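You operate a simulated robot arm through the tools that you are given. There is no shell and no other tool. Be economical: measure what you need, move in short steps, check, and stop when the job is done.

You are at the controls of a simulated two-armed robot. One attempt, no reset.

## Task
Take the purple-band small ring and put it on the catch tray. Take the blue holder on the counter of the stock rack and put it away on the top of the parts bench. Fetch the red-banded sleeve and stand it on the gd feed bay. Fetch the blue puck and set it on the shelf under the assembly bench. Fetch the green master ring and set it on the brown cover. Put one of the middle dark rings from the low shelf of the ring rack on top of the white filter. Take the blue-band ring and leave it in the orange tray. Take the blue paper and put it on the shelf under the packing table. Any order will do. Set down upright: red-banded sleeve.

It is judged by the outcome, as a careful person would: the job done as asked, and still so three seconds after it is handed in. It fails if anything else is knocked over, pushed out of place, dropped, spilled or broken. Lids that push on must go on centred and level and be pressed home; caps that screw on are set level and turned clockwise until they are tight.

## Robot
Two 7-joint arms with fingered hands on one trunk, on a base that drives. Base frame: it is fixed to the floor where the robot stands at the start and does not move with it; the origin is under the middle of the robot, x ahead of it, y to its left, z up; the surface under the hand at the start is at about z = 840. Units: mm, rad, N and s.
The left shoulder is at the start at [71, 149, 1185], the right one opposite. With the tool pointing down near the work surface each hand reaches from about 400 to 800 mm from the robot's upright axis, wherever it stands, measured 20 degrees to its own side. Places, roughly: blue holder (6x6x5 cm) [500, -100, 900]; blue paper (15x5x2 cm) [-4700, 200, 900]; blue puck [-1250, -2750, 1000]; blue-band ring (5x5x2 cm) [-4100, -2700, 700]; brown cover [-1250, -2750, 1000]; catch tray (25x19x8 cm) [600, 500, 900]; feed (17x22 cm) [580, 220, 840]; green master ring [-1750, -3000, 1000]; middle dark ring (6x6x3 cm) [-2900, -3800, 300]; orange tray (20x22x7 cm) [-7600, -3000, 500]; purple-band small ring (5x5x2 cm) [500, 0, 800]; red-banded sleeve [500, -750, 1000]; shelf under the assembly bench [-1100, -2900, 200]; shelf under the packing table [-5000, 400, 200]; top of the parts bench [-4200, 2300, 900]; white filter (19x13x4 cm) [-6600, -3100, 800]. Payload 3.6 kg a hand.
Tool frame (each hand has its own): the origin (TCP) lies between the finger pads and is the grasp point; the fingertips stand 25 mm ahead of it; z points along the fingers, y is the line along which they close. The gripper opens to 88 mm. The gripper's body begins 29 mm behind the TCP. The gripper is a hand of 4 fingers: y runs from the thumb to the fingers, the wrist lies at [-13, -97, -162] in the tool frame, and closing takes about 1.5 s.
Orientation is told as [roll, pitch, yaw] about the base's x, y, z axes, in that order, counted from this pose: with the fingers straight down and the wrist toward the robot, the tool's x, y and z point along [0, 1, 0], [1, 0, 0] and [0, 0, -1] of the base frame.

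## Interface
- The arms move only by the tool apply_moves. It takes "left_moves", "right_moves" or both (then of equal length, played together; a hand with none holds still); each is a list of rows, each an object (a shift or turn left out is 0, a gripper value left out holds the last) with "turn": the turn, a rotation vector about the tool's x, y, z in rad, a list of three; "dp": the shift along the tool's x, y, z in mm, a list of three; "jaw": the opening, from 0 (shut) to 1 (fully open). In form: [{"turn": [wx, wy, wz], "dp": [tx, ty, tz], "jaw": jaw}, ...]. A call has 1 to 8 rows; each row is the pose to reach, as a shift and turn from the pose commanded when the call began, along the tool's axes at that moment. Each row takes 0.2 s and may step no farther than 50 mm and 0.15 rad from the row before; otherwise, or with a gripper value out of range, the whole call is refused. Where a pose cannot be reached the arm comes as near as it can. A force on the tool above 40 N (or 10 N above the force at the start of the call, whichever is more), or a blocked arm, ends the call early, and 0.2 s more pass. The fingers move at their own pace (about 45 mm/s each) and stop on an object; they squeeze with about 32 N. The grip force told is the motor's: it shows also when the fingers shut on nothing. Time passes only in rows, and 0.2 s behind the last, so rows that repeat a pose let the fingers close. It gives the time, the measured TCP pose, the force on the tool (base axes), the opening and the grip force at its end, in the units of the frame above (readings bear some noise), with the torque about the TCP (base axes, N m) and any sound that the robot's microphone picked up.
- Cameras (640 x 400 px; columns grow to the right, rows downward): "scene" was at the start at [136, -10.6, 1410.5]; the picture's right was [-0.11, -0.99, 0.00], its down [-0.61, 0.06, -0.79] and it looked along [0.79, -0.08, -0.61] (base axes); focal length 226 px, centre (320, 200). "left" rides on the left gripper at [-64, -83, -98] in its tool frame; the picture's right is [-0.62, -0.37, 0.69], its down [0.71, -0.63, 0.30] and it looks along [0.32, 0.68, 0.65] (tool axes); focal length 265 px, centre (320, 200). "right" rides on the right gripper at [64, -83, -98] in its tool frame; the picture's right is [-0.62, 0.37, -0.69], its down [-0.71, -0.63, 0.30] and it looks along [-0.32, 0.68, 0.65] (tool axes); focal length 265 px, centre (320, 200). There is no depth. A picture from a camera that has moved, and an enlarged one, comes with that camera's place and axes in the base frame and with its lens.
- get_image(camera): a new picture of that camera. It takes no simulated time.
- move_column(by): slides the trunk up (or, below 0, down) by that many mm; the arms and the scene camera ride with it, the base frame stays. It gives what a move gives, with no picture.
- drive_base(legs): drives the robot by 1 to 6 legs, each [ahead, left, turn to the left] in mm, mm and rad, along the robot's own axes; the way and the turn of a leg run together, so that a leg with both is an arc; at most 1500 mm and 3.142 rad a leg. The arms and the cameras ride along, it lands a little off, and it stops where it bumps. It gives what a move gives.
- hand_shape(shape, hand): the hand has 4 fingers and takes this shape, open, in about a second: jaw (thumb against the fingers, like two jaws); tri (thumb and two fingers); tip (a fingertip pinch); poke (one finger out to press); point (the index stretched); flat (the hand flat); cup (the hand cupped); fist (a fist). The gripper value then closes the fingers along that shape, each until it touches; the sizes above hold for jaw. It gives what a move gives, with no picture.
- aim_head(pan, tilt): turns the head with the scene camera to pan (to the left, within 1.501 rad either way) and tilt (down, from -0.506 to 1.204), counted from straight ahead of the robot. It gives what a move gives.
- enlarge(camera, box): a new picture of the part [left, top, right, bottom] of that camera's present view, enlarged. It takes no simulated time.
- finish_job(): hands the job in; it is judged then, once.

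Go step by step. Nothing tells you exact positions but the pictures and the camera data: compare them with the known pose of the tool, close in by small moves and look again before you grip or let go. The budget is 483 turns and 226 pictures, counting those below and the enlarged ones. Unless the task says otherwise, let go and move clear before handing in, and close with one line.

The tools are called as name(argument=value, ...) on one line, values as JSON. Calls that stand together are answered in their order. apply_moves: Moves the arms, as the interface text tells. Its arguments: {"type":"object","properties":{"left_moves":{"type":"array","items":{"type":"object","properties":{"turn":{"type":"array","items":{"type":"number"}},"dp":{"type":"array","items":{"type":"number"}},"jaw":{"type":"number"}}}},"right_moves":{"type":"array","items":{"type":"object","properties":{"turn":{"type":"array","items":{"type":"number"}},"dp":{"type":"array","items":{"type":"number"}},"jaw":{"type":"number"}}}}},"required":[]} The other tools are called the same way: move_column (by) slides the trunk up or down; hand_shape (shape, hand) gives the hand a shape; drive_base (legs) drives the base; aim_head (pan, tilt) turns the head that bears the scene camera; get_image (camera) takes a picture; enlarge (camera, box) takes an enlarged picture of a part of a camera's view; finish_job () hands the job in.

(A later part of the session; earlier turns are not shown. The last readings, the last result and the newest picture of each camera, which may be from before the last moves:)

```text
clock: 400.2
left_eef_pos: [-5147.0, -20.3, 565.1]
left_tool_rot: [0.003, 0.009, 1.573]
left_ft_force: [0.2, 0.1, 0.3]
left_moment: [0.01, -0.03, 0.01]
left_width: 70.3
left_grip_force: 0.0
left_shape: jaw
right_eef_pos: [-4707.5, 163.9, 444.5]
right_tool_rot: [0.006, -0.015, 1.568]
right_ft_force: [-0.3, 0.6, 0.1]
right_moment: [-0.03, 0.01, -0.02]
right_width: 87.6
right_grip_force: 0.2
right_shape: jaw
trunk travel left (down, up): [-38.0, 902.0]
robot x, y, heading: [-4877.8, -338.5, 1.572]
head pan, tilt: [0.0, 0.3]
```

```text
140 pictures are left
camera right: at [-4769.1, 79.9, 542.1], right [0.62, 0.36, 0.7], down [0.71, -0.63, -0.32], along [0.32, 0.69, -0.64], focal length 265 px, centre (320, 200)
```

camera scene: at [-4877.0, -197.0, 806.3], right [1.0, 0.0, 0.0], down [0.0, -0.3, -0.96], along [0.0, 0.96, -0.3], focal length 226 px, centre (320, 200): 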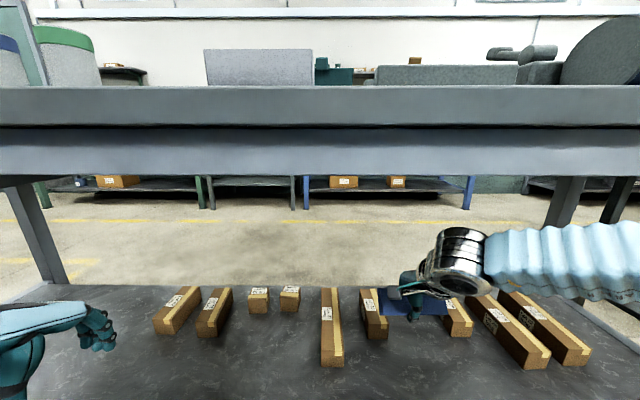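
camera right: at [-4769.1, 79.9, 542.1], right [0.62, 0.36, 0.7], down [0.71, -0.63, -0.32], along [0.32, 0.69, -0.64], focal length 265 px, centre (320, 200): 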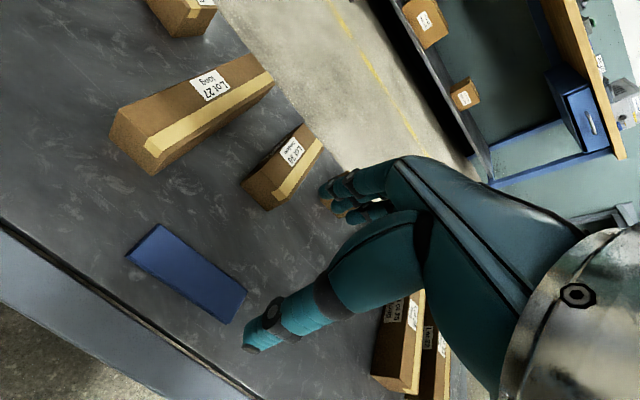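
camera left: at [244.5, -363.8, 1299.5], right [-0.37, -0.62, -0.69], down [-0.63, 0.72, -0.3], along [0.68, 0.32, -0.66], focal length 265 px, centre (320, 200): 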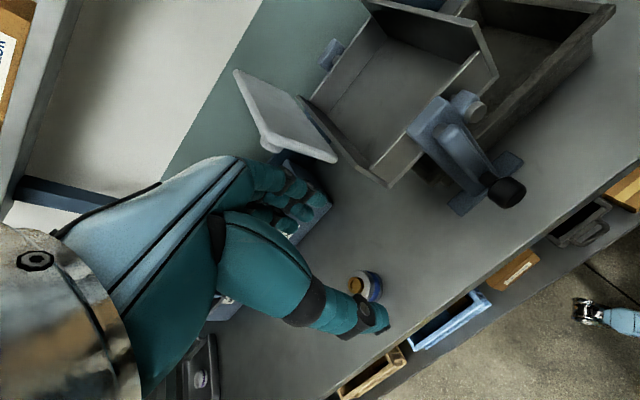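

Paper on the shelf. Backing out, raising the trunk, and turning south toward the remaining stations.

drive_base(legs=[[-340, 0, 0]])

move_column(by=400)

move_column(by=240)

aim_head(pan=-1.5, tilt=0.2)

get_image(camera="scene")

```text
clock: 405.1
left_eef_pos: [-5146.5, -357.3, 565.9]
left_tool_rot: [0.002, 0.008, 1.576]
left_ft_force: [-0.9, -0.3, 0.0]
left_moment: [0.01, 0.01, 0.0]
left_width: 70.2
left_grip_force: 0.0
left_shape: jaw
right_eef_pos: [-4706.4, -172.4, 443.9]
right_tool_rot: [0.005, -0.016, 1.573]
right_ft_force: [-0.4, -0.1, -0.2]
right_moment: [0.01, -0.04, 0.0]
right_width: 87.8
right_grip_force: 0.0
right_shape: jaw
trunk travel left (down, up): [-38.0, 902.0]
robot x, y, heading: [-4875.1, -676.9, 1.578]
head pan, tilt: [0.0, 0.3]
```

```text
clock: 408.9
left_eef_pos: [-5146.2, -359.8, 965.6]
left_tool_rot: [0.004, 0.008, 1.577]
left_ft_force: [-0.4, -0.9, 0.3]
left_moment: [0.0, 0.02, -0.03]
left_width: 69.9
left_grip_force: 0.0
left_shape: jaw
right_eef_pos: [-4707.3, -172.1, 844.7]
right_tool_rot: [0.005, -0.017, 1.574]
right_ft_force: [0.0, 0.6, -0.5]
right_moment: [0.0, 0.02, 0.01]
right_width: 87.8
right_grip_force: 0.1
right_shape: jaw
trunk travel left (down, up): [-438.0, 501.0]
robot x, y, heading: [-4871.4, -680.2, 1.575]
head pan, tilt: [0.0, 0.3]
```

```text
clock: 411.4
left_eef_pos: [-5146.7, -358.8, 1206.7]
left_tool_rot: [0.004, 0.01, 1.576]
left_ft_force: [0.2, 0.7, 0.0]
left_moment: [0.0, 0.06, -0.04]
left_width: 70.5
left_grip_force: 0.1
left_shape: jaw
right_eef_pos: [-4706.7, -171.6, 1085.7]
right_tool_rot: [0.006, -0.016, 1.573]
right_ft_force: [-0.4, 0.5, 0.0]
right_moment: [-0.02, 0.04, -0.01]
right_width: 87.5
right_grip_force: 0.0
right_shape: jaw
trunk travel left (down, up): [-678.0, 261.0]
robot x, y, heading: [-4871.1, -678.4, 1.575]
head pan, tilt: [0.0, 0.3]
```

```text
clock: 413.0
left_eef_pos: [-5146.1, -357.2, 1205.9]
left_tool_rot: [0.003, 0.009, 1.576]
left_ft_force: [0.1, 0.0, 0.2]
left_moment: [0.0, 0.02, 0.0]
left_width: 70.4
left_grip_force: 0.0
left_shape: jaw
right_eef_pos: [-4707.1, -171.0, 1085.0]
right_tool_rot: [0.005, -0.017, 1.575]
right_ft_force: [0.1, 0.2, -1.1]
right_moment: [0.04, -0.01, -0.01]
right_width: 87.6
right_grip_force: 0.0
right_shape: jaw
trunk travel left (down, up): [-678.0, 261.0]
robot x, y, heading: [-4872.7, -670.7, 1.573]
head pan, tilt: [-1.499, 0.201]
```

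```text
139 pictures are left
camera scene: at [-4782.4, -621.4, 1455.6], right [0.08, -1.0, 0.0], down [-0.2, -0.02, -0.98], along [0.98, 0.08, -0.2], focal length 226 px, centre (320, 200)
```

scene: 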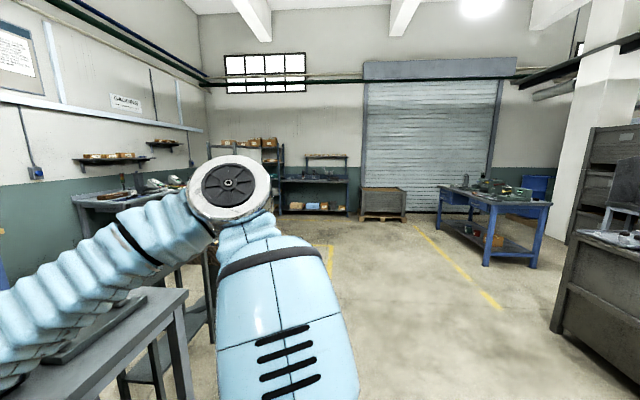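

drive_base(legs=[[0, -900, 0], [0, 0, -1.57]])

aim_head(pan=-1.2, tilt=0.3)

get_image(camera="scene")

aim_head(pan=-0.2, tilt=0.3)

get_image(camera="scene")

```text
clock: 434.7
left_eef_pos: [-3652.3, -402.3, 1205.6]
left_tool_rot: [0.004, 0.009, 0.003]
left_ft_force: [-0.6, 0.1, 0.0]
left_moment: [0.01, 0.01, 0.01]
left_width: 70.2
left_grip_force: 0.0
left_shape: jaw
right_eef_pos: [-3467.2, -843.1, 1083.4]
right_tool_rot: [0.005, -0.016, -0.003]
right_ft_force: [-0.2, -0.2, -0.4]
right_moment: [-0.03, -0.01, 0.0]
right_width: 87.8
right_grip_force: 0.0
right_shape: jaw
trunk travel left (down, up): [-678.0, 261.0]
robot x, y, heading: [-3974.1, -673.6, 0.004]
head pan, tilt: [-1.499, 0.201]
```

```text
clock: 435.5
left_eef_pos: [-3652.1, -402.4, 1205.0]
left_tool_rot: [0.001, 0.01, 0.003]
left_ft_force: [-0.4, 0.3, -0.2]
left_moment: [0.0, 0.01, 0.0]
left_width: 70.2
left_grip_force: 0.1
left_shape: jaw
right_eef_pos: [-3467.2, -843.0, 1083.7]
right_tool_rot: [0.005, -0.015, -0.002]
right_ft_force: [-0.1, -0.6, -1.0]
right_moment: [0.01, -0.01, 0.01]
right_width: 87.6
right_grip_force: 0.1
right_shape: jaw
trunk travel left (down, up): [-678.0, 261.0]
robot x, y, heading: [-3971.7, -675.4, 0.002]
head pan, tilt: [-1.201, 0.3]
```

```text
138 pictures are left
camera scene: at [-3889.5, -761.8, 1446.3], right [-0.93, -0.36, 0.0], down [-0.11, 0.28, -0.96], along [0.35, -0.89, -0.3], focal length 226 px, centre (320, 200)
```

scene: 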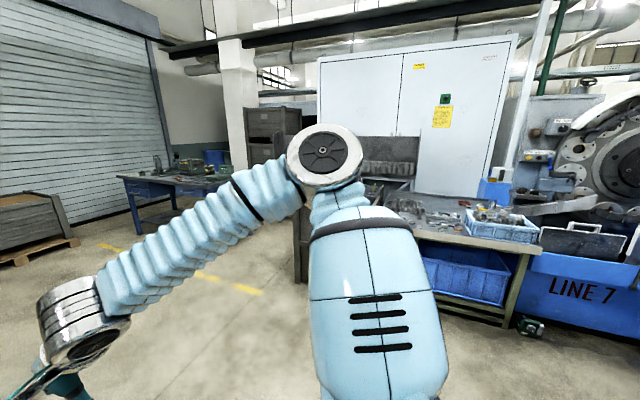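

```text
clock: 436.8
left_eef_pos: [-3652.6, -402.0, 1206.1]
left_tool_rot: [0.001, 0.01, 0.002]
left_ft_force: [0.3, -0.3, 0.3]
left_moment: [0.01, 0.03, -0.01]
left_width: 70.3
left_grip_force: 0.1
left_shape: jaw
right_eef_pos: [-3468.2, -842.7, 1083.5]
right_tool_rot: [0.005, -0.014, -0.003]
right_ft_force: [-0.2, -0.2, -0.7]
right_moment: [-0.02, 0.02, 0.04]
right_width: 88.0
right_grip_force: 0.1
right_shape: jaw
trunk travel left (down, up): [-678.0, 261.0]
robot x, y, heading: [-3972.2, -675.6, 0.008]
head pan, tilt: [-0.201, 0.3]
```

```text
137 pictures are left
camera scene: at [-3831.9, -693.3, 1446.3], right [-0.2, -0.98, 0.0], down [-0.29, 0.06, -0.96], along [0.94, -0.19, -0.3], focal length 226 px, centre (320, 200)
```

scene: 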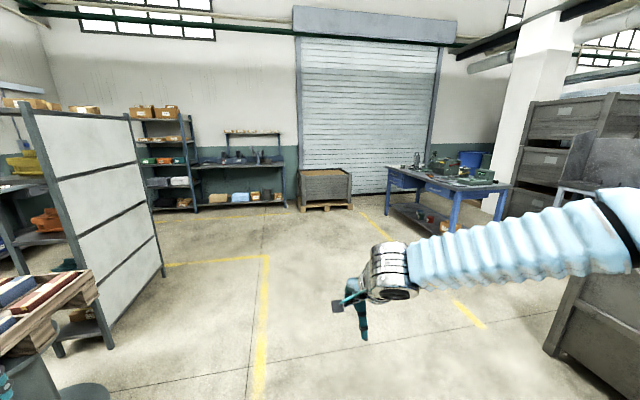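

The blue-band ring should be on the cart by LINE 7. Turning south and approaching.

drive_base(legs=[[0, 0, -1.577], [850, 0, 0]])

aim_head(pan=0.0, tilt=0.5)

get_image(camera="scene")

```text
clock: 458.0
left_eef_pos: [-3710.0, -1840.9, 1205.1]
left_tool_rot: [0.0, 0.009, -1.579]
left_ft_force: [0.0, -1.0, -0.7]
left_moment: [-0.02, 0.0, -0.01]
left_width: 70.2
left_grip_force: 0.1
left_shape: jaw
right_eef_pos: [-4150.9, -2023.9, 1084.9]
right_tool_rot: [0.004, -0.015, -1.582]
right_ft_force: [0.7, 0.1, -0.3]
right_moment: [-0.02, -0.01, 0.0]
right_width: 87.7
right_grip_force: 0.1
right_shape: jaw
trunk travel left (down, up): [-678.0, 261.0]
robot x, y, heading: [-3978.6, -1521.9, -1.579]
head pan, tilt: [-0.201, 0.3]
```

```text
clock: 458.7
left_eef_pos: [-3710.9, -1840.1, 1207.1]
left_tool_rot: [0.0, 0.007, -1.579]
left_ft_force: [0.1, -0.7, 0.0]
left_moment: [0.02, -0.01, 0.05]
left_width: 70.1
left_grip_force: 0.0
left_shape: jaw
right_eef_pos: [-4152.7, -2022.9, 1084.8]
right_tool_rot: [0.005, -0.017, -1.582]
right_ft_force: [-0.4, -0.2, 0.6]
right_moment: [0.02, -0.01, 0.01]
right_width: 87.9
right_grip_force: 0.0
right_shape: jaw
trunk travel left (down, up): [-678.0, 261.0]
robot x, y, heading: [-3975.3, -1518.1, -1.579]
head pan, tilt: [0.0, 0.499]
```

```text
136 pictures are left
camera scene: at [-3980.4, -1661.6, 1428.0], right [-1.0, 0.01, 0.0], down [0.0, 0.48, -0.88], along [-0.01, -0.88, -0.48], focal length 226 px, centre (320, 200)
```

scene: 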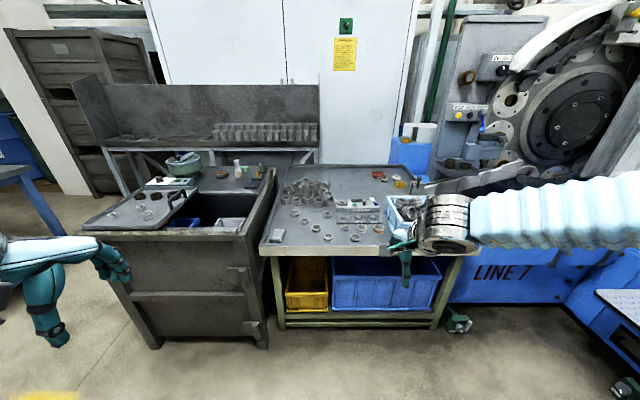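

enlarge(camera="scene", box=[250, 155, 430, 265])

enlarge(camera="scene", box=[80, 110, 330, 250])

```text
3.56 times, centred on (340, 210) of scene
camera zoom: at [-3980.4, -1661.6, 1428.0], right [-1.0, 0.01, 0.0], down [0.0, 0.48, -0.88], along [-0.01, -0.88, -0.48], focal length 803 px, centre (249, 164)
```

zoom: 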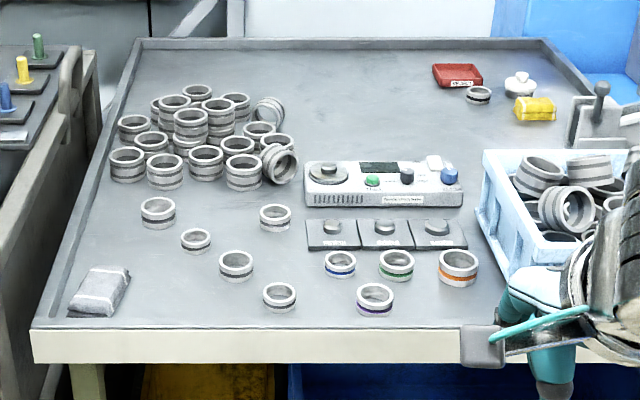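

```text
2.56 times, centred on (205, 180) of scene
camera zoom: at [-3980.4, -1661.6, 1428.0], right [-1.0, 0.01, 0.0], down [0.0, 0.48, -0.88], along [-0.01, -0.88, -0.48], focal length 578 px, centre (614, 251)
```

zoom: 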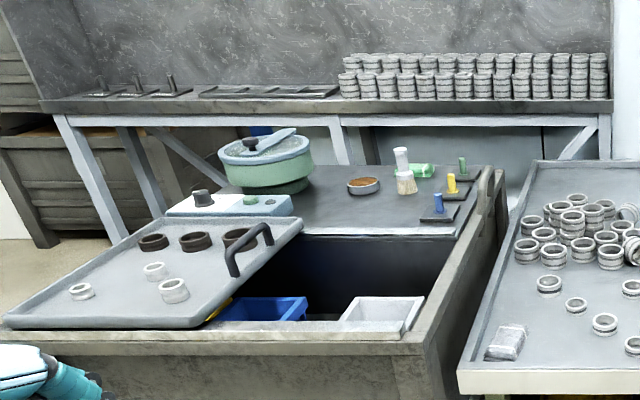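

The blue-band ring stands in front of a small block on the cart, near [-4130, -2677], cart top ≈ 685. I'll move closer.

drive_base(legs=[[550, 0, 0.008]])

aim_head(pan=-0.2, tilt=0.9)

get_image(camera="scene")

get_image(camera="right")

```text
clock: 466.3
left_eef_pos: [-3714.9, -2399.3, 1206.6]
left_tool_rot: [0.002, 0.009, -1.581]
left_ft_force: [-0.2, 0.5, -0.5]
left_moment: [0.01, 0.0, -0.01]
left_width: 70.2
left_grip_force: 0.0
left_shape: jaw
right_eef_pos: [-4157.2, -2579.8, 1084.7]
right_tool_rot: [0.005, -0.017, -1.584]
right_ft_force: [-0.4, 0.2, -1.0]
right_moment: [0.02, 0.01, 0.03]
right_width: 87.7
right_grip_force: 0.1
right_shape: jaw
trunk travel left (down, up): [-678.0, 261.0]
robot x, y, heading: [-3978.7, -2075.6, -1.581]
head pan, tilt: [0.0, 0.499]
```

```text
clock: 467.1
left_eef_pos: [-3714.1, -2398.7, 1205.7]
left_tool_rot: [0.003, 0.008, -1.581]
left_ft_force: [-0.2, 0.3, 1.3]
left_moment: [0.0, -0.02, 0.0]
left_width: 70.2
left_grip_force: 0.1
left_shape: jaw
right_eef_pos: [-4157.0, -2580.4, 1084.2]
right_tool_rot: [0.007, -0.016, -1.584]
right_ft_force: [-0.8, 0.0, 0.4]
right_moment: [-0.02, 0.03, 0.04]
right_width: 87.5
right_grip_force: 0.0
right_shape: jaw
trunk travel left (down, up): [-678.0, 261.0]
robot x, y, heading: [-3982.8, -2079.8, -1.579]
head pan, tilt: [-0.201, 0.901]
```

```text
133 pictures are left
camera scene: at [-3998.8, -2203.0, 1394.1], right [-0.98, 0.21, 0.0], down [0.16, 0.77, -0.62], along [-0.13, -0.61, -0.78], focal length 226 px, centre (320, 200)
```

scene: 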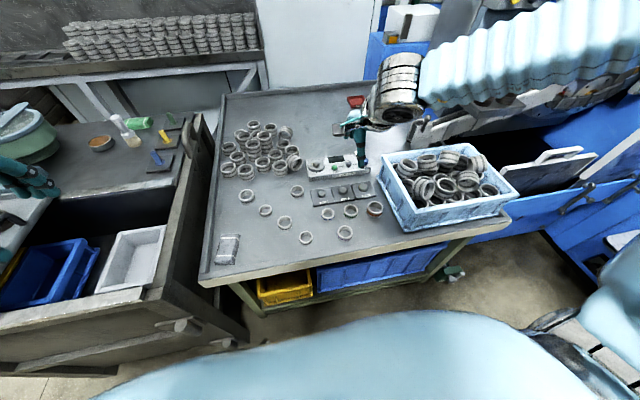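

```text
132 pictures are left
camera right: at [-4090.8, -2495.5, 1181.9], right [-0.63, -0.35, 0.7], down [-0.7, 0.63, -0.32], along [-0.33, -0.69, -0.64], focal length 265 px, centre (320, 200)
```

right: 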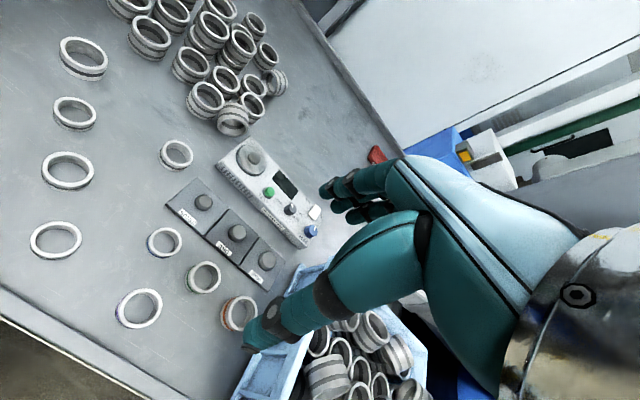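

enlarge(camera="right", box=[100, 140, 320, 340])

```text
2.00 times, centred on (210, 240) of right
camera zoom: at [-4090.8, -2495.5, 1181.9], right [-0.63, -0.35, 0.7], down [-0.7, 0.63, -0.32], along [-0.33, -0.69, -0.64], focal length 531 px, centre (540, 120)
```

zoom: 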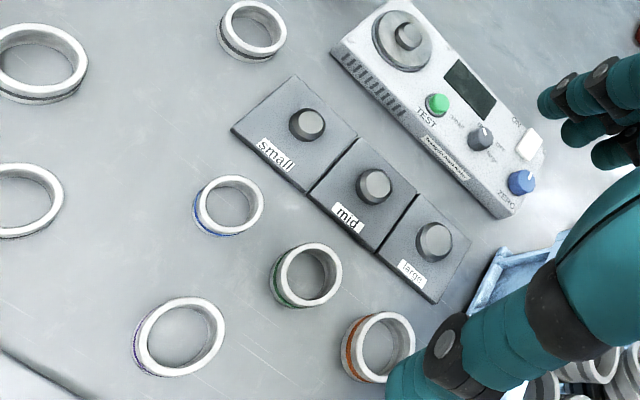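

Identified: blue-band ring at about [-4124, -2670]. Neighbours sit close behind and to the right, so I'll rotate the right hand 90° to grip it left-right.

move_column(by=-120)

apply_moves(right_moves=[{"dp": [6, 15, 0], "turn": [0, 0, -0.14], "jaw": 0.8}, {"dp": [12, 30, 0], "turn": [0, 0, -0.28]}, {"dp": [18, 45, 0], "turn": [0, 0, -0.42]}, {"dp": [24, 60, 0], "turn": [0, 0, -0.56]}, {"dp": [30, 75, 0], "turn": [0, 0, -0.7]}, {"dp": [33, 85, 0], "turn": [0, 0, -0.84]}, {"dp": [33, 88, 0], "turn": [0, 0, -0.98]}, {"dp": [33, 88, 0], "turn": [0, 0, -1.12]}])

apply_moves(right_moves=[{"turn": [0, 0, -0.15]}, {"turn": [0, 0, -0.3]}, {"turn": [0, 0, -0.44]}, {"turn": [0, 0, -0.44]}])

get_image(camera="right")

```text
clock: 468.6
left_eef_pos: [-3716.4, -2398.4, 1085.2]
left_tool_rot: [0.001, 0.008, -1.581]
left_ft_force: [0.0, 0.7, -0.2]
left_moment: [0.02, 0.02, -0.02]
left_width: 70.1
left_grip_force: 0.1
left_shape: jaw
right_eef_pos: [-4157.3, -2579.9, 965.0]
right_tool_rot: [0.007, -0.016, -1.586]
right_ft_force: [-0.1, -0.9, -0.9]
right_moment: [-0.01, 0.0, -0.02]
right_width: 87.6
right_grip_force: 0.1
right_shape: jaw
trunk travel left (down, up): [-558.0, 381.0]
robot x, y, heading: [-3982.6, -2076.7, -1.577]
head pan, tilt: [-0.201, 0.901]
```

```text
clock: 470.4
left_eef_pos: [-3717.3, -2400.1, 1086.1]
left_tool_rot: [0.002, 0.01, -1.58]
left_ft_force: [-0.8, 0.7, 0.8]
left_moment: [-0.01, 0.01, 0.0]
left_width: 69.9
left_grip_force: 0.0
left_shape: jaw
right_eef_pos: [-4018.0, -2553.9, 929.8]
right_tool_rot: [-0.046, -0.015, -0.527]
right_ft_force: [-0.3, -0.4, -0.3]
right_moment: [-0.02, -0.03, -0.02]
right_width: 70.7
right_grip_force: 0.0
right_shape: jaw
right hand out of reach, approached as far as the arm can: row 5, 6, 7, 8
trunk travel left (down, up): [-558.0, 381.0]
robot x, y, heading: [-3984.5, -2078.4, -1.581]
head pan, tilt: [-0.201, 0.901]
```

```text
clock: 471.4
left_eef_pos: [-3714.9, -2399.2, 1086.7]
left_tool_rot: [0.003, 0.007, -1.58]
left_ft_force: [0.0, -0.3, 0.4]
left_moment: [-0.02, 0.03, 0.03]
left_width: 70.3
left_grip_force: 0.0
left_shape: jaw
right_eef_pos: [-3938.4, -2442.3, 885.4]
right_tool_rot: [-0.08, 0.001, -0.132]
right_ft_force: [0.1, -0.2, 0.4]
right_moment: [0.03, -0.02, -0.01]
right_width: 70.5
right_grip_force: 0.0
right_shape: jaw
right hand out of reach, approached as far as the arm can: row 1, 2, 3, 4
trunk travel left (down, up): [-558.0, 381.0]
robot x, y, heading: [-3978.6, -2076.9, -1.582]
head pan, tilt: [-0.201, 0.901]
```

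```text
130 pictures are left
camera right: at [-4009.4, -2359.4, 978.6], right [0.29, -0.61, 0.74], down [-0.72, -0.65, -0.25], along [0.63, -0.46, -0.63], focal length 265 px, centre (320, 200)
```

right: 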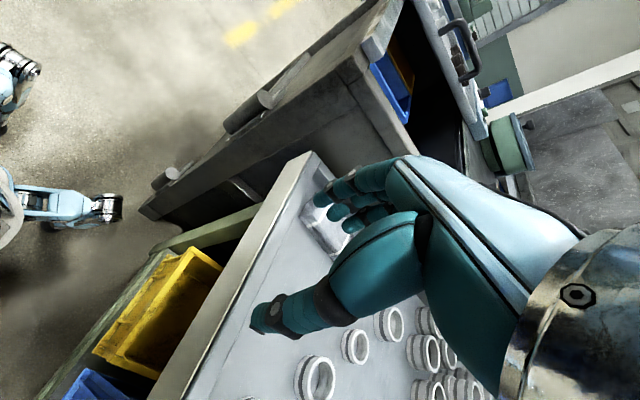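

The arm can't yaw that far. On re-measurement there is over 20 mm of clearance behind the ring, so the normal orientation works with a narrow opening. Rotating back.

apply_moves(right_moves=[{"dp": [0, 0, -10], "turn": [0, 0, 0.14]}, {"dp": [0, 0, -20], "turn": [0, 0, 0.28]}, {"dp": [0, 0, -30], "turn": [0, 0, 0.42]}, {"dp": [0, 0, -30], "turn": [0, 0, 0.56]}, {"dp": [0, 0, -30], "turn": [0, 0, 0.7]}, {"dp": [0, 0, -30], "turn": [0, 0, 0.84]}, {"dp": [0, 0, -30], "turn": [0, 0, 0.98]}, {"dp": [0, 0, -30], "turn": [0, 0, 1.12]}])

```text
clock: 473.2
left_eef_pos: [-3715.2, -2399.8, 1085.2]
left_tool_rot: [0.002, 0.008, -1.581]
left_ft_force: [0.1, 0.2, 0.0]
left_moment: [-0.01, -0.02, -0.01]
left_width: 70.5
left_grip_force: 0.0
left_shape: jaw
right_eef_pos: [-3979.8, -2443.8, 920.1]
right_tool_rot: [-0.036, -0.071, -1.254]
right_ft_force: [-0.6, 0.3, -0.6]
right_moment: [-0.02, -0.01, -0.02]
right_width: 70.8
right_grip_force: 0.1
right_shape: jaw
right hand out of reach, approached as far as the arm can: row 5, 6, 7, 8
trunk travel left (down, up): [-558.0, 381.0]
robot x, y, heading: [-3984.2, -2080.8, -1.58]
head pan, tilt: [-0.201, 0.901]
```

apply_moves(right_moves=[{"dp": [-30, 24, -10]}, {"dp": [-60, 50, -20], "turn": [0.02, 0.01, 0.1]}, {"dp": [-90, 76, -30], "turn": [0.035, 0.02, 0.2]}, {"dp": [-120, 100, -30], "turn": [0.05, 0.03, 0.3]}, {"dp": [-150, 124, -30], "turn": [0.071, 0.036, 0.33]}, {"dp": [-180, 147, -30], "turn": [0.071, 0.036, 0.33]}, {"dp": [-206, 168, -30], "turn": [0.071, 0.036, 0.33]}, {"dp": [-206, 168, -30], "turn": [0.071, 0.036, 0.33]}])

get_image(camera="right")

```text
clock: 475.0
left_eef_pos: [-3715.0, -2399.4, 1086.2]
left_tool_rot: [0.001, 0.009, -1.581]
left_ft_force: [1.0, -0.3, -0.1]
left_moment: [0.03, 0.03, 0.0]
left_width: 70.4
left_grip_force: 0.0
left_shape: jaw
right_eef_pos: [-4123.1, -2665.1, 972.7]
right_tool_rot: [0.01, -0.004, -1.584]
right_ft_force: [0.2, -0.6, -0.2]
right_moment: [0.01, 0.02, 0.0]
right_width: 70.8
right_grip_force: 0.1
right_shape: jaw
trunk travel left (down, up): [-558.0, 381.0]
robot x, y, heading: [-3980.0, -2077.7, -1.582]
head pan, tilt: [-0.201, 0.901]
```

```text
129 pictures are left
camera right: at [-4056.9, -2582.2, 1070.6], right [-0.63, -0.36, 0.69], down [-0.7, 0.64, -0.31], along [-0.33, -0.68, -0.66], focal length 265 px, centre (320, 200)
```

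right: 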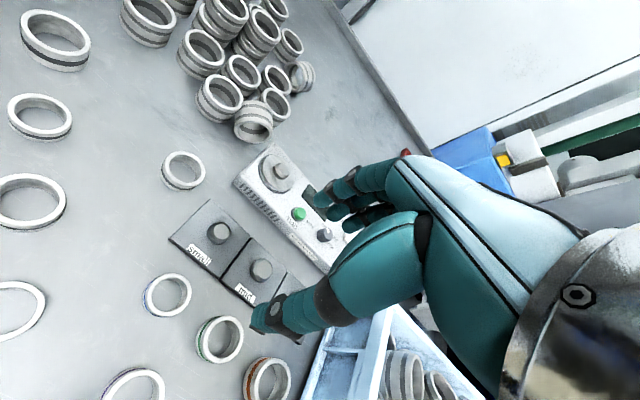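

apply_moves(right_moves=[{"dp": [0, -4, 40]}, {"dp": [0, -4, 80]}, {"dp": [0, -4, 120]}, {"dp": [0, -4, 160]}, {"dp": [0, -4, 180], "jaw": 0.7}, {"dp": [0, -4, 180]}])

get_image(camera="right")

```text
clock: 476.4
left_eef_pos: [-3715.1, -2401.4, 1085.4]
left_tool_rot: [0.001, 0.009, -1.58]
left_ft_force: [-0.7, -0.6, 0.3]
left_moment: [-0.02, -0.02, 0.02]
left_width: 70.2
left_grip_force: 0.1
left_shape: jaw
right_eef_pos: [-4129.2, -2652.4, 796.8]
right_tool_rot: [0.012, -0.003, -1.584]
right_ft_force: [-0.2, -0.3, 0.3]
right_moment: [-0.02, 0.02, 0.0]
right_width: 61.8
right_grip_force: 0.0
right_shape: jaw
right hand out of reach, approached as far as the arm can: row 4, 5, 6
trunk travel left (down, up): [-558.0, 381.0]
robot x, y, heading: [-3982.5, -2077.5, -1.578]
head pan, tilt: [-0.201, 0.901]
```

```text
128 pictures are left
camera right: at [-4063.7, -2569.5, 895.5], right [-0.63, -0.36, 0.69], down [-0.7, 0.64, -0.31], along [-0.32, -0.68, -0.66], focal length 265 px, centre (320, 200)
```

right: 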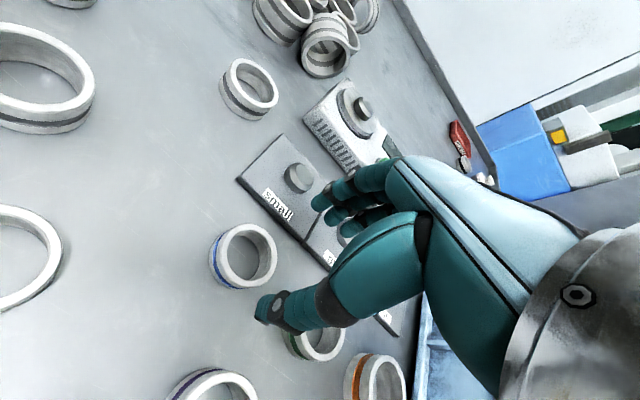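

move_column(by=-50)

apply_moves(right_moves=[{"dp": [4, 11, 0], "turn": [0, -0.01, 0]}, {"dp": [4, 11, 0], "turn": [0, -0.01, 0]}])

get_image(camera="right")

```text
clock: 477.4
left_eef_pos: [-3715.4, -2398.9, 1036.6]
left_tool_rot: [0.003, 0.007, -1.581]
left_ft_force: [0.7, -0.2, 0.4]
left_moment: [-0.01, 0.01, -0.01]
left_width: 70.1
left_grip_force: 0.0
left_shape: jaw
right_eef_pos: [-4129.7, -2651.0, 746.9]
right_tool_rot: [0.012, -0.003, -1.583]
right_ft_force: [-0.5, -0.7, -0.2]
right_moment: [0.01, -0.03, 0.0]
right_width: 61.8
right_grip_force: 0.0
right_shape: jaw
trunk travel left (down, up): [-508.0, 432.0]
robot x, y, heading: [-3980.5, -2074.4, -1.581]
head pan, tilt: [-0.201, 0.901]
```

```text
clock: 477.9
left_eef_pos: [-3715.3, -2399.8, 1036.2]
left_tool_rot: [0.002, 0.01, -1.581]
left_ft_force: [-0.2, 0.5, -0.8]
left_moment: [-0.02, -0.02, 0.03]
left_width: 70.3
left_grip_force: 0.1
left_shape: jaw
right_eef_pos: [-4131.9, -2659.2, 754.2]
right_tool_rot: [0.003, -0.004, -1.584]
right_ft_force: [-0.1, -0.8, 0.8]
right_moment: [-0.03, 0.0, -0.01]
right_width: 61.8
right_grip_force: 0.1
right_shape: jaw
right hand out of reach, approached as far as the arm can: row 1, 2
trunk travel left (down, up): [-508.0, 432.0]
robot x, y, heading: [-3983.9, -2076.1, -1.581]
head pan, tilt: [-0.201, 0.901]
```

```text
127 pictures are left
camera right: at [-4064.7, -2575.3, 851.2], right [-0.63, -0.36, 0.69], down [-0.71, 0.64, -0.31], along [-0.33, -0.68, -0.65], focal length 265 px, centre (320, 200)
```

right: 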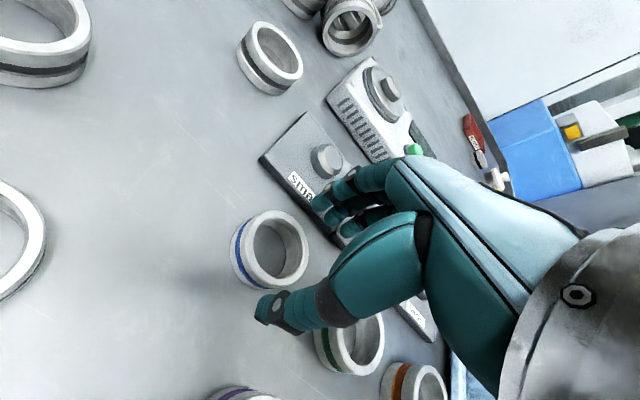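

The arm seems to have ended up in an awkward posture after that rotation. I'll return it to a neutral pose and approach again.

apply_moves(right_moves=[{"dp": [0, 0, -45]}, {"dp": [-10, -15, -90]}, {"dp": [-20, -30, -130]}, {"dp": [-35, -50, -170]}, {"dp": [-50, -75, -205]}, {"dp": [-65, -100, -235]}, {"dp": [-80, -120, -265]}, {"dp": [-92, -140, -300]}])

aim_head(pan=-0.5, tilt=0.5)

get_image(camera="scene")

```text
clock: 479.8
left_eef_pos: [-3715.9, -2399.6, 1036.8]
left_tool_rot: [0.001, 0.007, -1.579]
left_ft_force: [-0.1, -1.0, 0.2]
left_moment: [-0.04, 0.04, -0.02]
left_width: 70.2
left_grip_force: 0.1
left_shape: jaw
right_eef_pos: [-4220.8, -2513.3, 1050.6]
right_tool_rot: [0.003, -0.003, -1.582]
right_ft_force: [0.3, 0.4, 0.1]
right_moment: [-0.01, 0.0, 0.01]
right_width: 62.1
right_grip_force: 0.1
right_shape: jaw
trunk travel left (down, up): [-508.0, 432.0]
robot x, y, heading: [-3980.7, -2078.5, -1.576]
head pan, tilt: [-0.201, 0.901]
```

```text
clock: 480.6
left_eef_pos: [-3714.6, -2400.9, 1035.8]
left_tool_rot: [0.002, 0.009, -1.582]
left_ft_force: [-0.8, -0.4, 0.1]
left_moment: [-0.02, 0.0, -0.01]
left_width: 70.0
left_grip_force: 0.1
left_shape: jaw
right_eef_pos: [-4219.9, -2515.4, 1049.9]
right_tool_rot: [0.002, -0.004, -1.584]
right_ft_force: [-0.5, 0.2, -0.2]
right_moment: [-0.02, 0.0, 0.0]
right_width: 61.8
right_grip_force: 0.0
right_shape: jaw
trunk travel left (down, up): [-508.0, 432.0]
robot x, y, heading: [-3982.5, -2079.5, -1.58]
head pan, tilt: [-0.499, 0.499]
```

```text
126 pictures are left
camera scene: at [-4027.3, -2209.1, 1257.8], right [-0.87, 0.49, 0.0], down [0.23, 0.42, -0.88], along [-0.43, -0.77, -0.48], focal length 226 px, centre (320, 200)
```

scene: 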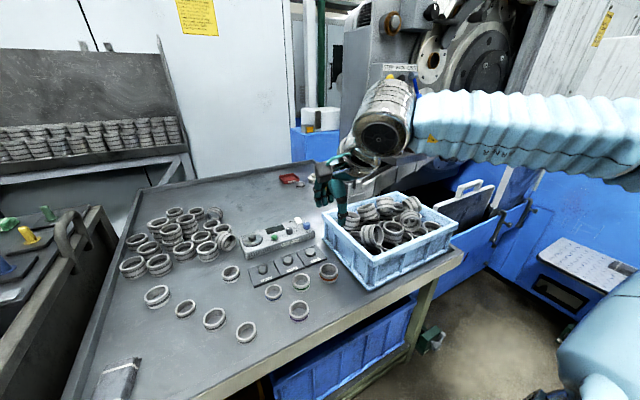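

Far reach is the limit here and the box cart blocks moving closer. I'll shift right so the left hand can take the ring at a comfortable reach.

drive_base(legs=[[0, -330, 0.01], [90, 0, 0]])

apply_moves(left_moves=[{"dp": [-20, 30, 0], "jaw": 0.7}, {"dp": [-40, 60, 30]}, {"dp": [-60, 90, 60]}, {"dp": [-75, 125, 80]}, {"dp": [-75, 160, 100]}, {"dp": [-75, 165, 120]}, {"dp": [-75, 165, 120]}])

get_image(camera="left")

```text
clock: 486.9
left_eef_pos: [-4044.8, -2485.4, 1036.3]
left_tool_rot: [0.0, 0.009, -1.566]
left_ft_force: [-0.4, 0.0, 0.0]
left_moment: [-0.03, 0.01, -0.01]
left_width: 70.2
left_grip_force: 0.1
left_shape: jaw
right_eef_pos: [-4547.4, -2607.4, 1051.1]
right_tool_rot: [0.002, -0.003, -1.567]
right_ft_force: [1.1, -0.9, 0.1]
right_moment: [0.01, -0.01, 0.02]
right_width: 62.0
right_grip_force: 0.0
right_shape: jaw
trunk travel left (down, up): [-508.0, 432.0]
robot x, y, heading: [-4316.4, -2169.6, -1.562]
head pan, tilt: [-0.499, 0.499]
```

```text
clock: 488.5
left_eef_pos: [-4120.5, -2647.7, 915.9]
left_tool_rot: [0.001, 0.011, -1.565]
left_ft_force: [0.1, 0.6, -0.7]
left_moment: [-0.03, 0.02, 0.0]
left_width: 61.7
left_grip_force: 0.0
left_shape: jaw
right_eef_pos: [-4549.7, -2606.8, 1050.8]
right_tool_rot: [0.001, -0.002, -1.565]
right_ft_force: [0.6, -0.4, -0.6]
right_moment: [-0.04, -0.02, 0.01]
right_width: 61.9
right_grip_force: 0.2
right_shape: jaw
trunk travel left (down, up): [-508.0, 432.0]
robot x, y, heading: [-4318.2, -2169.8, -1.565]
head pan, tilt: [-0.499, 0.499]
```

```text
125 pictures are left
camera left: at [-4184.5, -2565.8, 1016.2], right [-0.62, 0.37, -0.69], down [0.71, 0.64, -0.3], along [0.33, -0.68, -0.66], focal length 265 px, centre (320, 200)
```

left: 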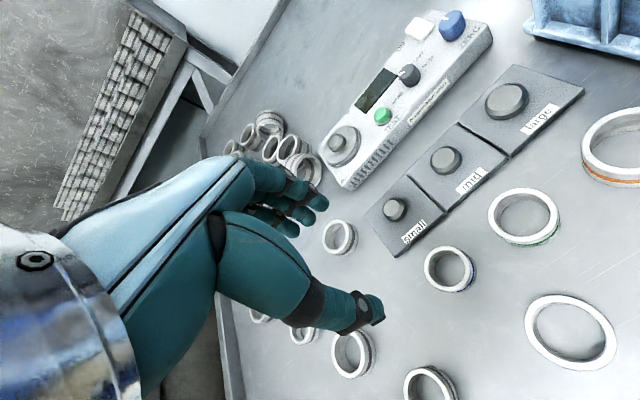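

apply_moves(left_moves=[{"dp": [-3, 15, 40]}, {"dp": [-3, 15, 80]}, {"dp": [-3, 15, 120]}, {"dp": [-3, 15, 155], "jaw": 0.72}, {"dp": [-3, 15, 155]}])

get_image(camera="left")

```text
clock: 489.7
left_eef_pos: [-4121.0, -2661.5, 761.6]
left_tool_rot: [0.001, 0.009, -1.563]
left_ft_force: [-0.3, 0.2, 0.9]
left_moment: [0.01, 0.02, 0.01]
left_width: 62.9
left_grip_force: 0.0
left_shape: jaw
right_eef_pos: [-4549.6, -2606.3, 1051.6]
right_tool_rot: [0.002, -0.003, -1.567]
right_ft_force: [0.2, -0.2, 0.4]
right_moment: [0.0, 0.0, 0.0]
right_width: 62.1
right_grip_force: 0.0
right_shape: jaw
trunk travel left (down, up): [-508.0, 432.0]
robot x, y, heading: [-4317.9, -2170.3, -1.566]
head pan, tilt: [-0.499, 0.499]
```

```text
124 pictures are left
camera left: at [-4185.9, -2579.0, 861.7], right [-0.62, 0.37, -0.69], down [0.71, 0.64, -0.3], along [0.33, -0.68, -0.66], focal length 265 px, centre (320, 200)
```

left: 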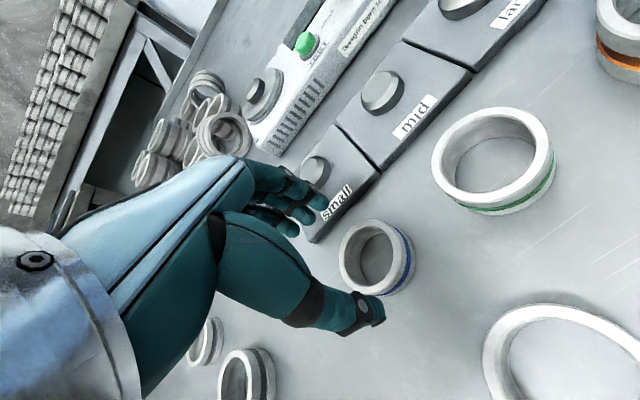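

apply_moves(left_moves=[{"dp": [0, -3, 20]}, {"dp": [0, -3, 36]}, {"dp": [0, -3, 43]}, {"dp": [0, -3, 43]}])

get_image(camera="left")

```text
clock: 490.7
left_eef_pos: [-4123.6, -2664.4, 723.9]
left_tool_rot: [-0.003, -0.009, -1.569]
left_ft_force: [1.0, 4.9, 17.2]
left_moment: [-0.21, 0.01, -0.03]
left_width: 61.9
left_grip_force: 0.1
left_shape: jaw
right_eef_pos: [-4548.8, -2606.9, 1052.0]
right_tool_rot: [0.003, -0.002, -1.566]
right_ft_force: [-0.2, 0.3, 1.4]
right_moment: [0.02, 0.0, -0.02]
right_width: 61.9
right_grip_force: 0.1
right_shape: jaw
trunk travel left (down, up): [-508.0, 432.0]
robot x, y, heading: [-4316.5, -2171.9, -1.566]
head pan, tilt: [-0.499, 0.499]
stopped in row 4 (left hand): the force on the tool passed its limit at 41 N (the readings are from after the stop); the commanded pose is now the measured one
```

```text
123 pictures are left
camera left: at [-4187.7, -2580.6, 823.3], right [-0.62, 0.36, -0.69], down [0.71, 0.63, -0.31], along [0.33, -0.69, -0.65], focal length 265 px, centre (320, 200)
```

left: 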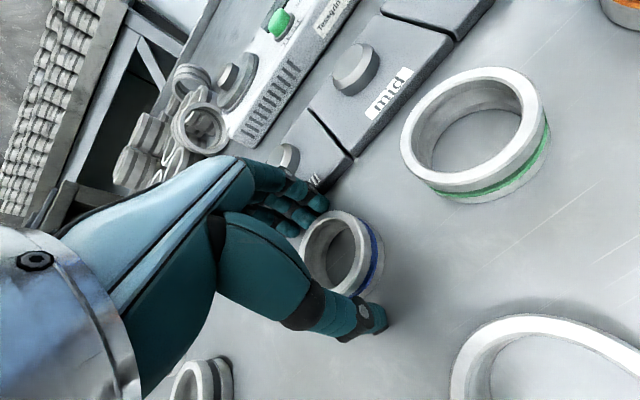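

Tips touched the small block behind. I'll rise, narrow the opening and shift slightly back before trying again.

apply_moves(left_moves=[{"dp": [0, 0, -12]}, {"dp": [0, -1, -14], "turn": [0.012, 0, 0], "jaw": 0.63}, {"dp": [0, -1, -14], "turn": [0.012, 0, 0]}, {"dp": [0, -1, -14], "turn": [0.012, 0, 0]}])

get_image(camera="left")

```text
clock: 491.7
left_eef_pos: [-4122.0, -2662.2, 736.5]
left_tool_rot: [-0.004, 0.01, -1.564]
left_ft_force: [0.1, 0.6, 1.3]
left_moment: [0.0, -0.01, 0.02]
left_width: 55.9
left_grip_force: 0.1
left_shape: jaw
right_eef_pos: [-4549.3, -2607.4, 1050.8]
right_tool_rot: [0.001, -0.003, -1.568]
right_ft_force: [-0.3, 0.0, -0.5]
right_moment: [0.03, 0.02, 0.02]
right_width: 61.6
right_grip_force: 0.0
right_shape: jaw
trunk travel left (down, up): [-508.0, 432.0]
robot x, y, heading: [-4317.4, -2171.1, -1.561]
head pan, tilt: [-0.499, 0.499]
```

```text
122 pictures are left
camera left: at [-4186.9, -2580.2, 836.0], right [-0.62, 0.37, -0.69], down [0.71, 0.64, -0.3], along [0.33, -0.68, -0.66], focal length 265 px, centre (320, 200)
```

left: 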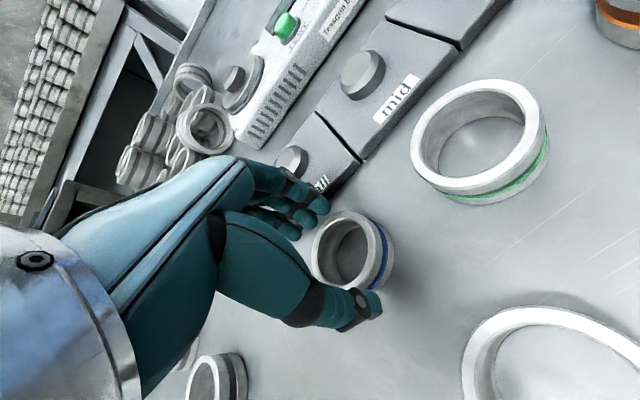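

apply_moves(left_moves=[{"dp": [0, 4, 0]}, {"dp": [0, 4, 8]}, {"dp": [0, 4, 13]}])

enlarge(camera="left", box=[230, 130, 470, 350])

```text
clock: 492.5
left_eef_pos: [-4123.4, -2666.5, 725.3]
left_tool_rot: [-0.002, 0.004, -1.565]
left_ft_force: [1.8, 1.3, 9.4]
left_moment: [-0.37, -0.04, 0.07]
left_width: 55.8
left_grip_force: 0.1
left_shape: jaw
right_eef_pos: [-4549.5, -2604.9, 1051.0]
right_tool_rot: [0.004, -0.005, -1.569]
right_ft_force: [0.4, -1.1, -0.4]
right_moment: [0.01, 0.01, -0.04]
right_width: 61.8
right_grip_force: 0.0
right_shape: jaw
trunk travel left (down, up): [-508.0, 432.0]
robot x, y, heading: [-4314.6, -2170.1, -1.566]
head pan, tilt: [-0.499, 0.499]
```

```text
1.82 times, centred on (350, 240) of left
camera zoom: at [-4187.7, -2583.4, 825.2], right [-0.62, 0.37, -0.69], down [0.71, 0.63, -0.3], along [0.33, -0.68, -0.66], focal length 483 px, centre (266, 127)
```

zoom: 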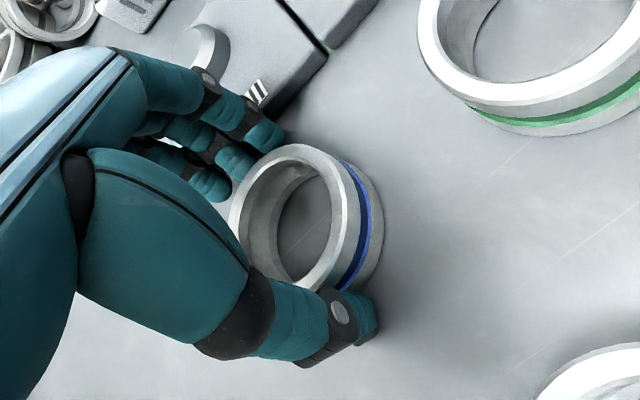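

Fingers overlap the ring's upper rim; I'll close here and lift gently.

apply_moves(left_moves=[{"dp": [0, 0, -1], "jaw": 0.5}, {"dp": [0, 0, -1], "jaw": 0.35}, {"dp": [0, 0, -1]}, {"dp": [0, 0, -1]}, {"dp": [0, 0, -1]}])

enlarge(camera="left", box=[230, 130, 470, 350])

```text
clock: 493.7
left_eef_pos: [-4124.2, -2664.8, 725.2]
left_tool_rot: [-0.002, 0.005, -1.564]
left_ft_force: [0.3, -4.6, 12.3]
left_moment: [-0.5, 0.05, 0.05]
left_width: 41.8
left_grip_force: 32.4
left_shape: jaw
right_eef_pos: [-4549.9, -2608.0, 1051.8]
right_tool_rot: [0.005, -0.004, -1.566]
right_ft_force: [-0.1, -0.9, -0.9]
right_moment: [-0.02, 0.01, 0.02]
right_width: 62.0
right_grip_force: 0.1
right_shape: jaw
trunk travel left (down, up): [-508.0, 432.0]
robot x, y, heading: [-4318.1, -2166.0, -1.566]
head pan, tilt: [-0.499, 0.499]
```

```text
1.82 times, centred on (350, 240) of left
camera zoom: at [-4188.0, -2583.6, 825.5], right [-0.62, 0.37, -0.69], down [0.71, 0.64, -0.3], along [0.33, -0.68, -0.66], focal length 483 px, centre (266, 127)
```

zoom: 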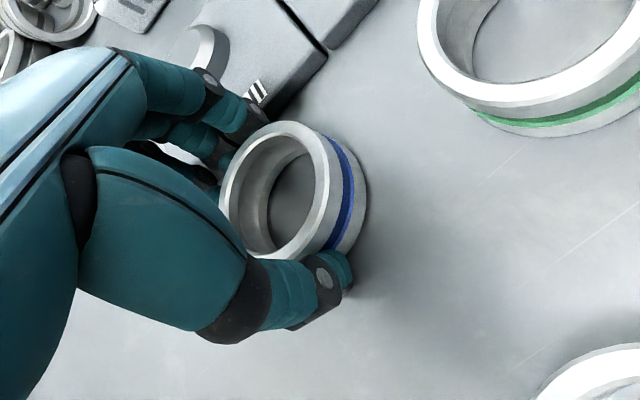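

apply_moves(left_moves=[{"dp": [0, 0, -10], "jaw": 0.2}, {"dp": [0, 0, -40]}, {"dp": [0, 0, -80]}, {"dp": [0, 0, -80]}])

get_image(camera="left")

```text
clock: 494.7
left_eef_pos: [-4120.1, -2667.2, 804.8]
left_tool_rot: [-0.003, 0.012, -1.566]
left_ft_force: [-0.1, -0.1, -1.5]
left_moment: [0.0, -0.01, 0.01]
left_width: 41.6
left_grip_force: 32.4
left_shape: jaw
right_eef_pos: [-4550.0, -2607.7, 1050.1]
right_tool_rot: [0.002, -0.002, -1.567]
right_ft_force: [0.7, -0.7, 0.6]
right_moment: [0.01, 0.0, 0.01]
right_width: 62.1
right_grip_force: 0.1
right_shape: jaw
trunk travel left (down, up): [-508.0, 432.0]
robot x, y, heading: [-4315.8, -2171.3, -1.562]
head pan, tilt: [-0.499, 0.499]
```

```text
119 pictures are left
camera left: at [-4185.6, -2585.6, 904.0], right [-0.62, 0.37, -0.69], down [0.71, 0.64, -0.3], along [0.33, -0.67, -0.66], focal length 265 px, centre (320, 200)
```

left: 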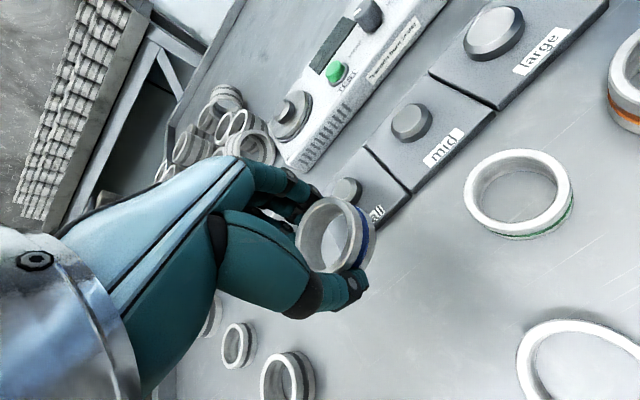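

Blue-band ring is firmly held in the left hand. Lifting, backing out, and heading east around the box cart to the ring rack.

apply_moves(left_moves=[{"dp": [0, 0, -45]}, {"dp": [0, 0, -90]}, {"dp": [0, -20, -135]}, {"dp": [10, -50, -170]}, {"dp": [30, -80, -200]}, {"dp": [50, -110, -220]}, {"dp": [60, -140, -235]}])

drive_base(legs=[[-500, 0, 0], [0, 1400, 0], [0, 250, 0]])

aim_head(pan=0.0, tilt=0.4)

get_image(camera="scene")

```text
clock: 496.3
left_eef_pos: [-4064.4, -2528.8, 1039.9]
left_tool_rot: [-0.001, 0.008, -1.568]
left_ft_force: [-0.1, -0.1, -0.2]
left_moment: [0.01, -0.04, -0.01]
left_width: 41.3
left_grip_force: 32.0
left_shape: jaw
right_eef_pos: [-4548.7, -2608.4, 1051.1]
right_tool_rot: [0.001, -0.004, -1.569]
right_ft_force: [0.2, -0.4, -0.8]
right_moment: [0.0, 0.04, 0.01]
right_width: 61.7
right_grip_force: 0.0
right_shape: jaw
trunk travel left (down, up): [-508.0, 432.0]
robot x, y, heading: [-4320.2, -2170.9, -1.564]
head pan, tilt: [-0.499, 0.499]
```

```text
clock: 524.3
left_eef_pos: [-2413.7, -1999.8, 1039.9]
left_tool_rot: [-0.001, 0.012, -1.558]
left_ft_force: [0.1, 0.8, -0.4]
left_moment: [0.0, 0.0, 0.02]
left_width: 41.0
left_grip_force: 31.9
left_shape: jaw
right_eef_pos: [-2897.9, -2081.4, 1051.0]
right_tool_rot: [0.001, -0.002, -1.56]
right_ft_force: [-0.6, -0.2, -0.9]
right_moment: [-0.03, 0.01, 0.0]
right_width: 62.0
right_grip_force: 0.1
right_shape: jaw
trunk travel left (down, up): [-508.0, 432.0]
robot x, y, heading: [-2669.7, -1642.3, -1.558]
head pan, tilt: [-0.499, 0.499]
```

```text
clock: 525.2
left_eef_pos: [-2413.2, -1999.2, 1039.2]
left_tool_rot: [-0.001, 0.012, -1.56]
left_ft_force: [-0.3, 0.2, -0.6]
left_moment: [0.01, -0.01, -0.01]
left_width: 41.2
left_grip_force: 32.4
left_shape: jaw
right_eef_pos: [-2897.7, -2081.5, 1051.7]
right_tool_rot: [0.002, -0.003, -1.56]
right_ft_force: [-0.4, 0.2, -0.5]
right_moment: [0.0, 0.0, -0.01]
right_width: 62.1
right_grip_force: 0.0
right_shape: jaw
trunk travel left (down, up): [-508.0, 432.0]
robot x, y, heading: [-2668.7, -1642.7, -1.56]
head pan, tilt: [0.0, 0.4]
```

```text
118 pictures are left
camera scene: at [-2666.1, -1786.1, 1267.0], right [-1.0, -0.01, 0.0], down [-0.01, 0.39, -0.92], along [0.01, -0.92, -0.39], focal length 226 px, centre (320, 200)
```

scene: 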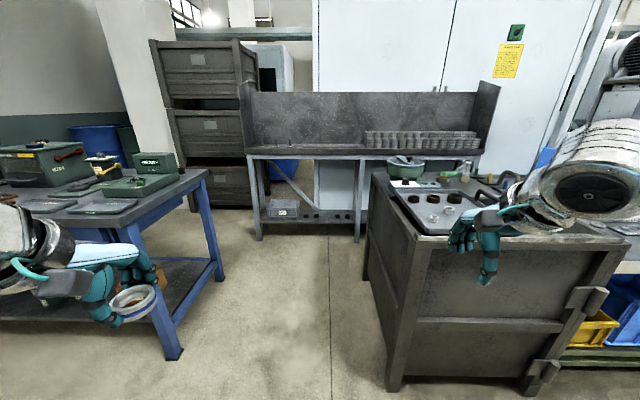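

enlarge(camera="scene", box=[230, 70, 500, 245])

enlarge(camera="scene", box=[0, 120, 220, 330])

```text
2.29 times, centred on (365, 158) of scene
camera zoom: at [-2666.1, -1786.1, 1267.0], right [-1.0, -0.01, 0.0], down [-0.01, 0.39, -0.92], along [0.01, -0.92, -0.39], focal length 516 px, centre (217, 297)
```

zoom: 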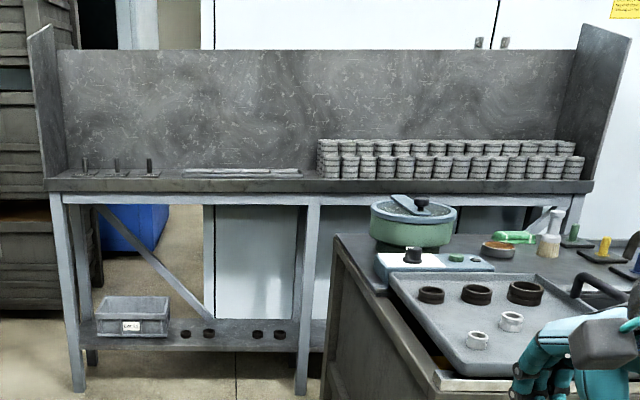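

```text
1.90 times, centred on (110, 225) of scene
camera zoom: at [-2666.1, -1786.1, 1267.0], right [-1.0, -0.01, 0.0], down [-0.01, 0.39, -0.92], along [0.01, -0.92, -0.39], focal length 430 px, centre (720, 152)
```

zoom: 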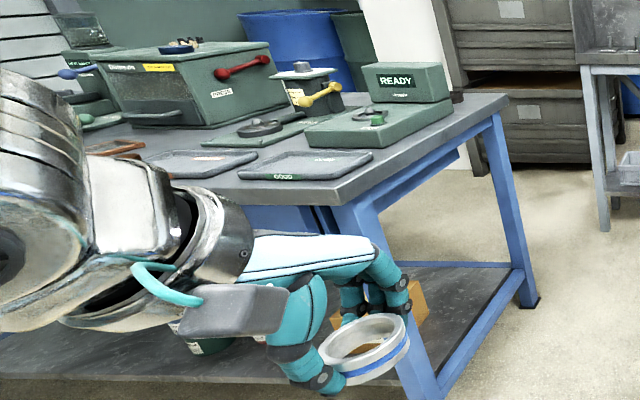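

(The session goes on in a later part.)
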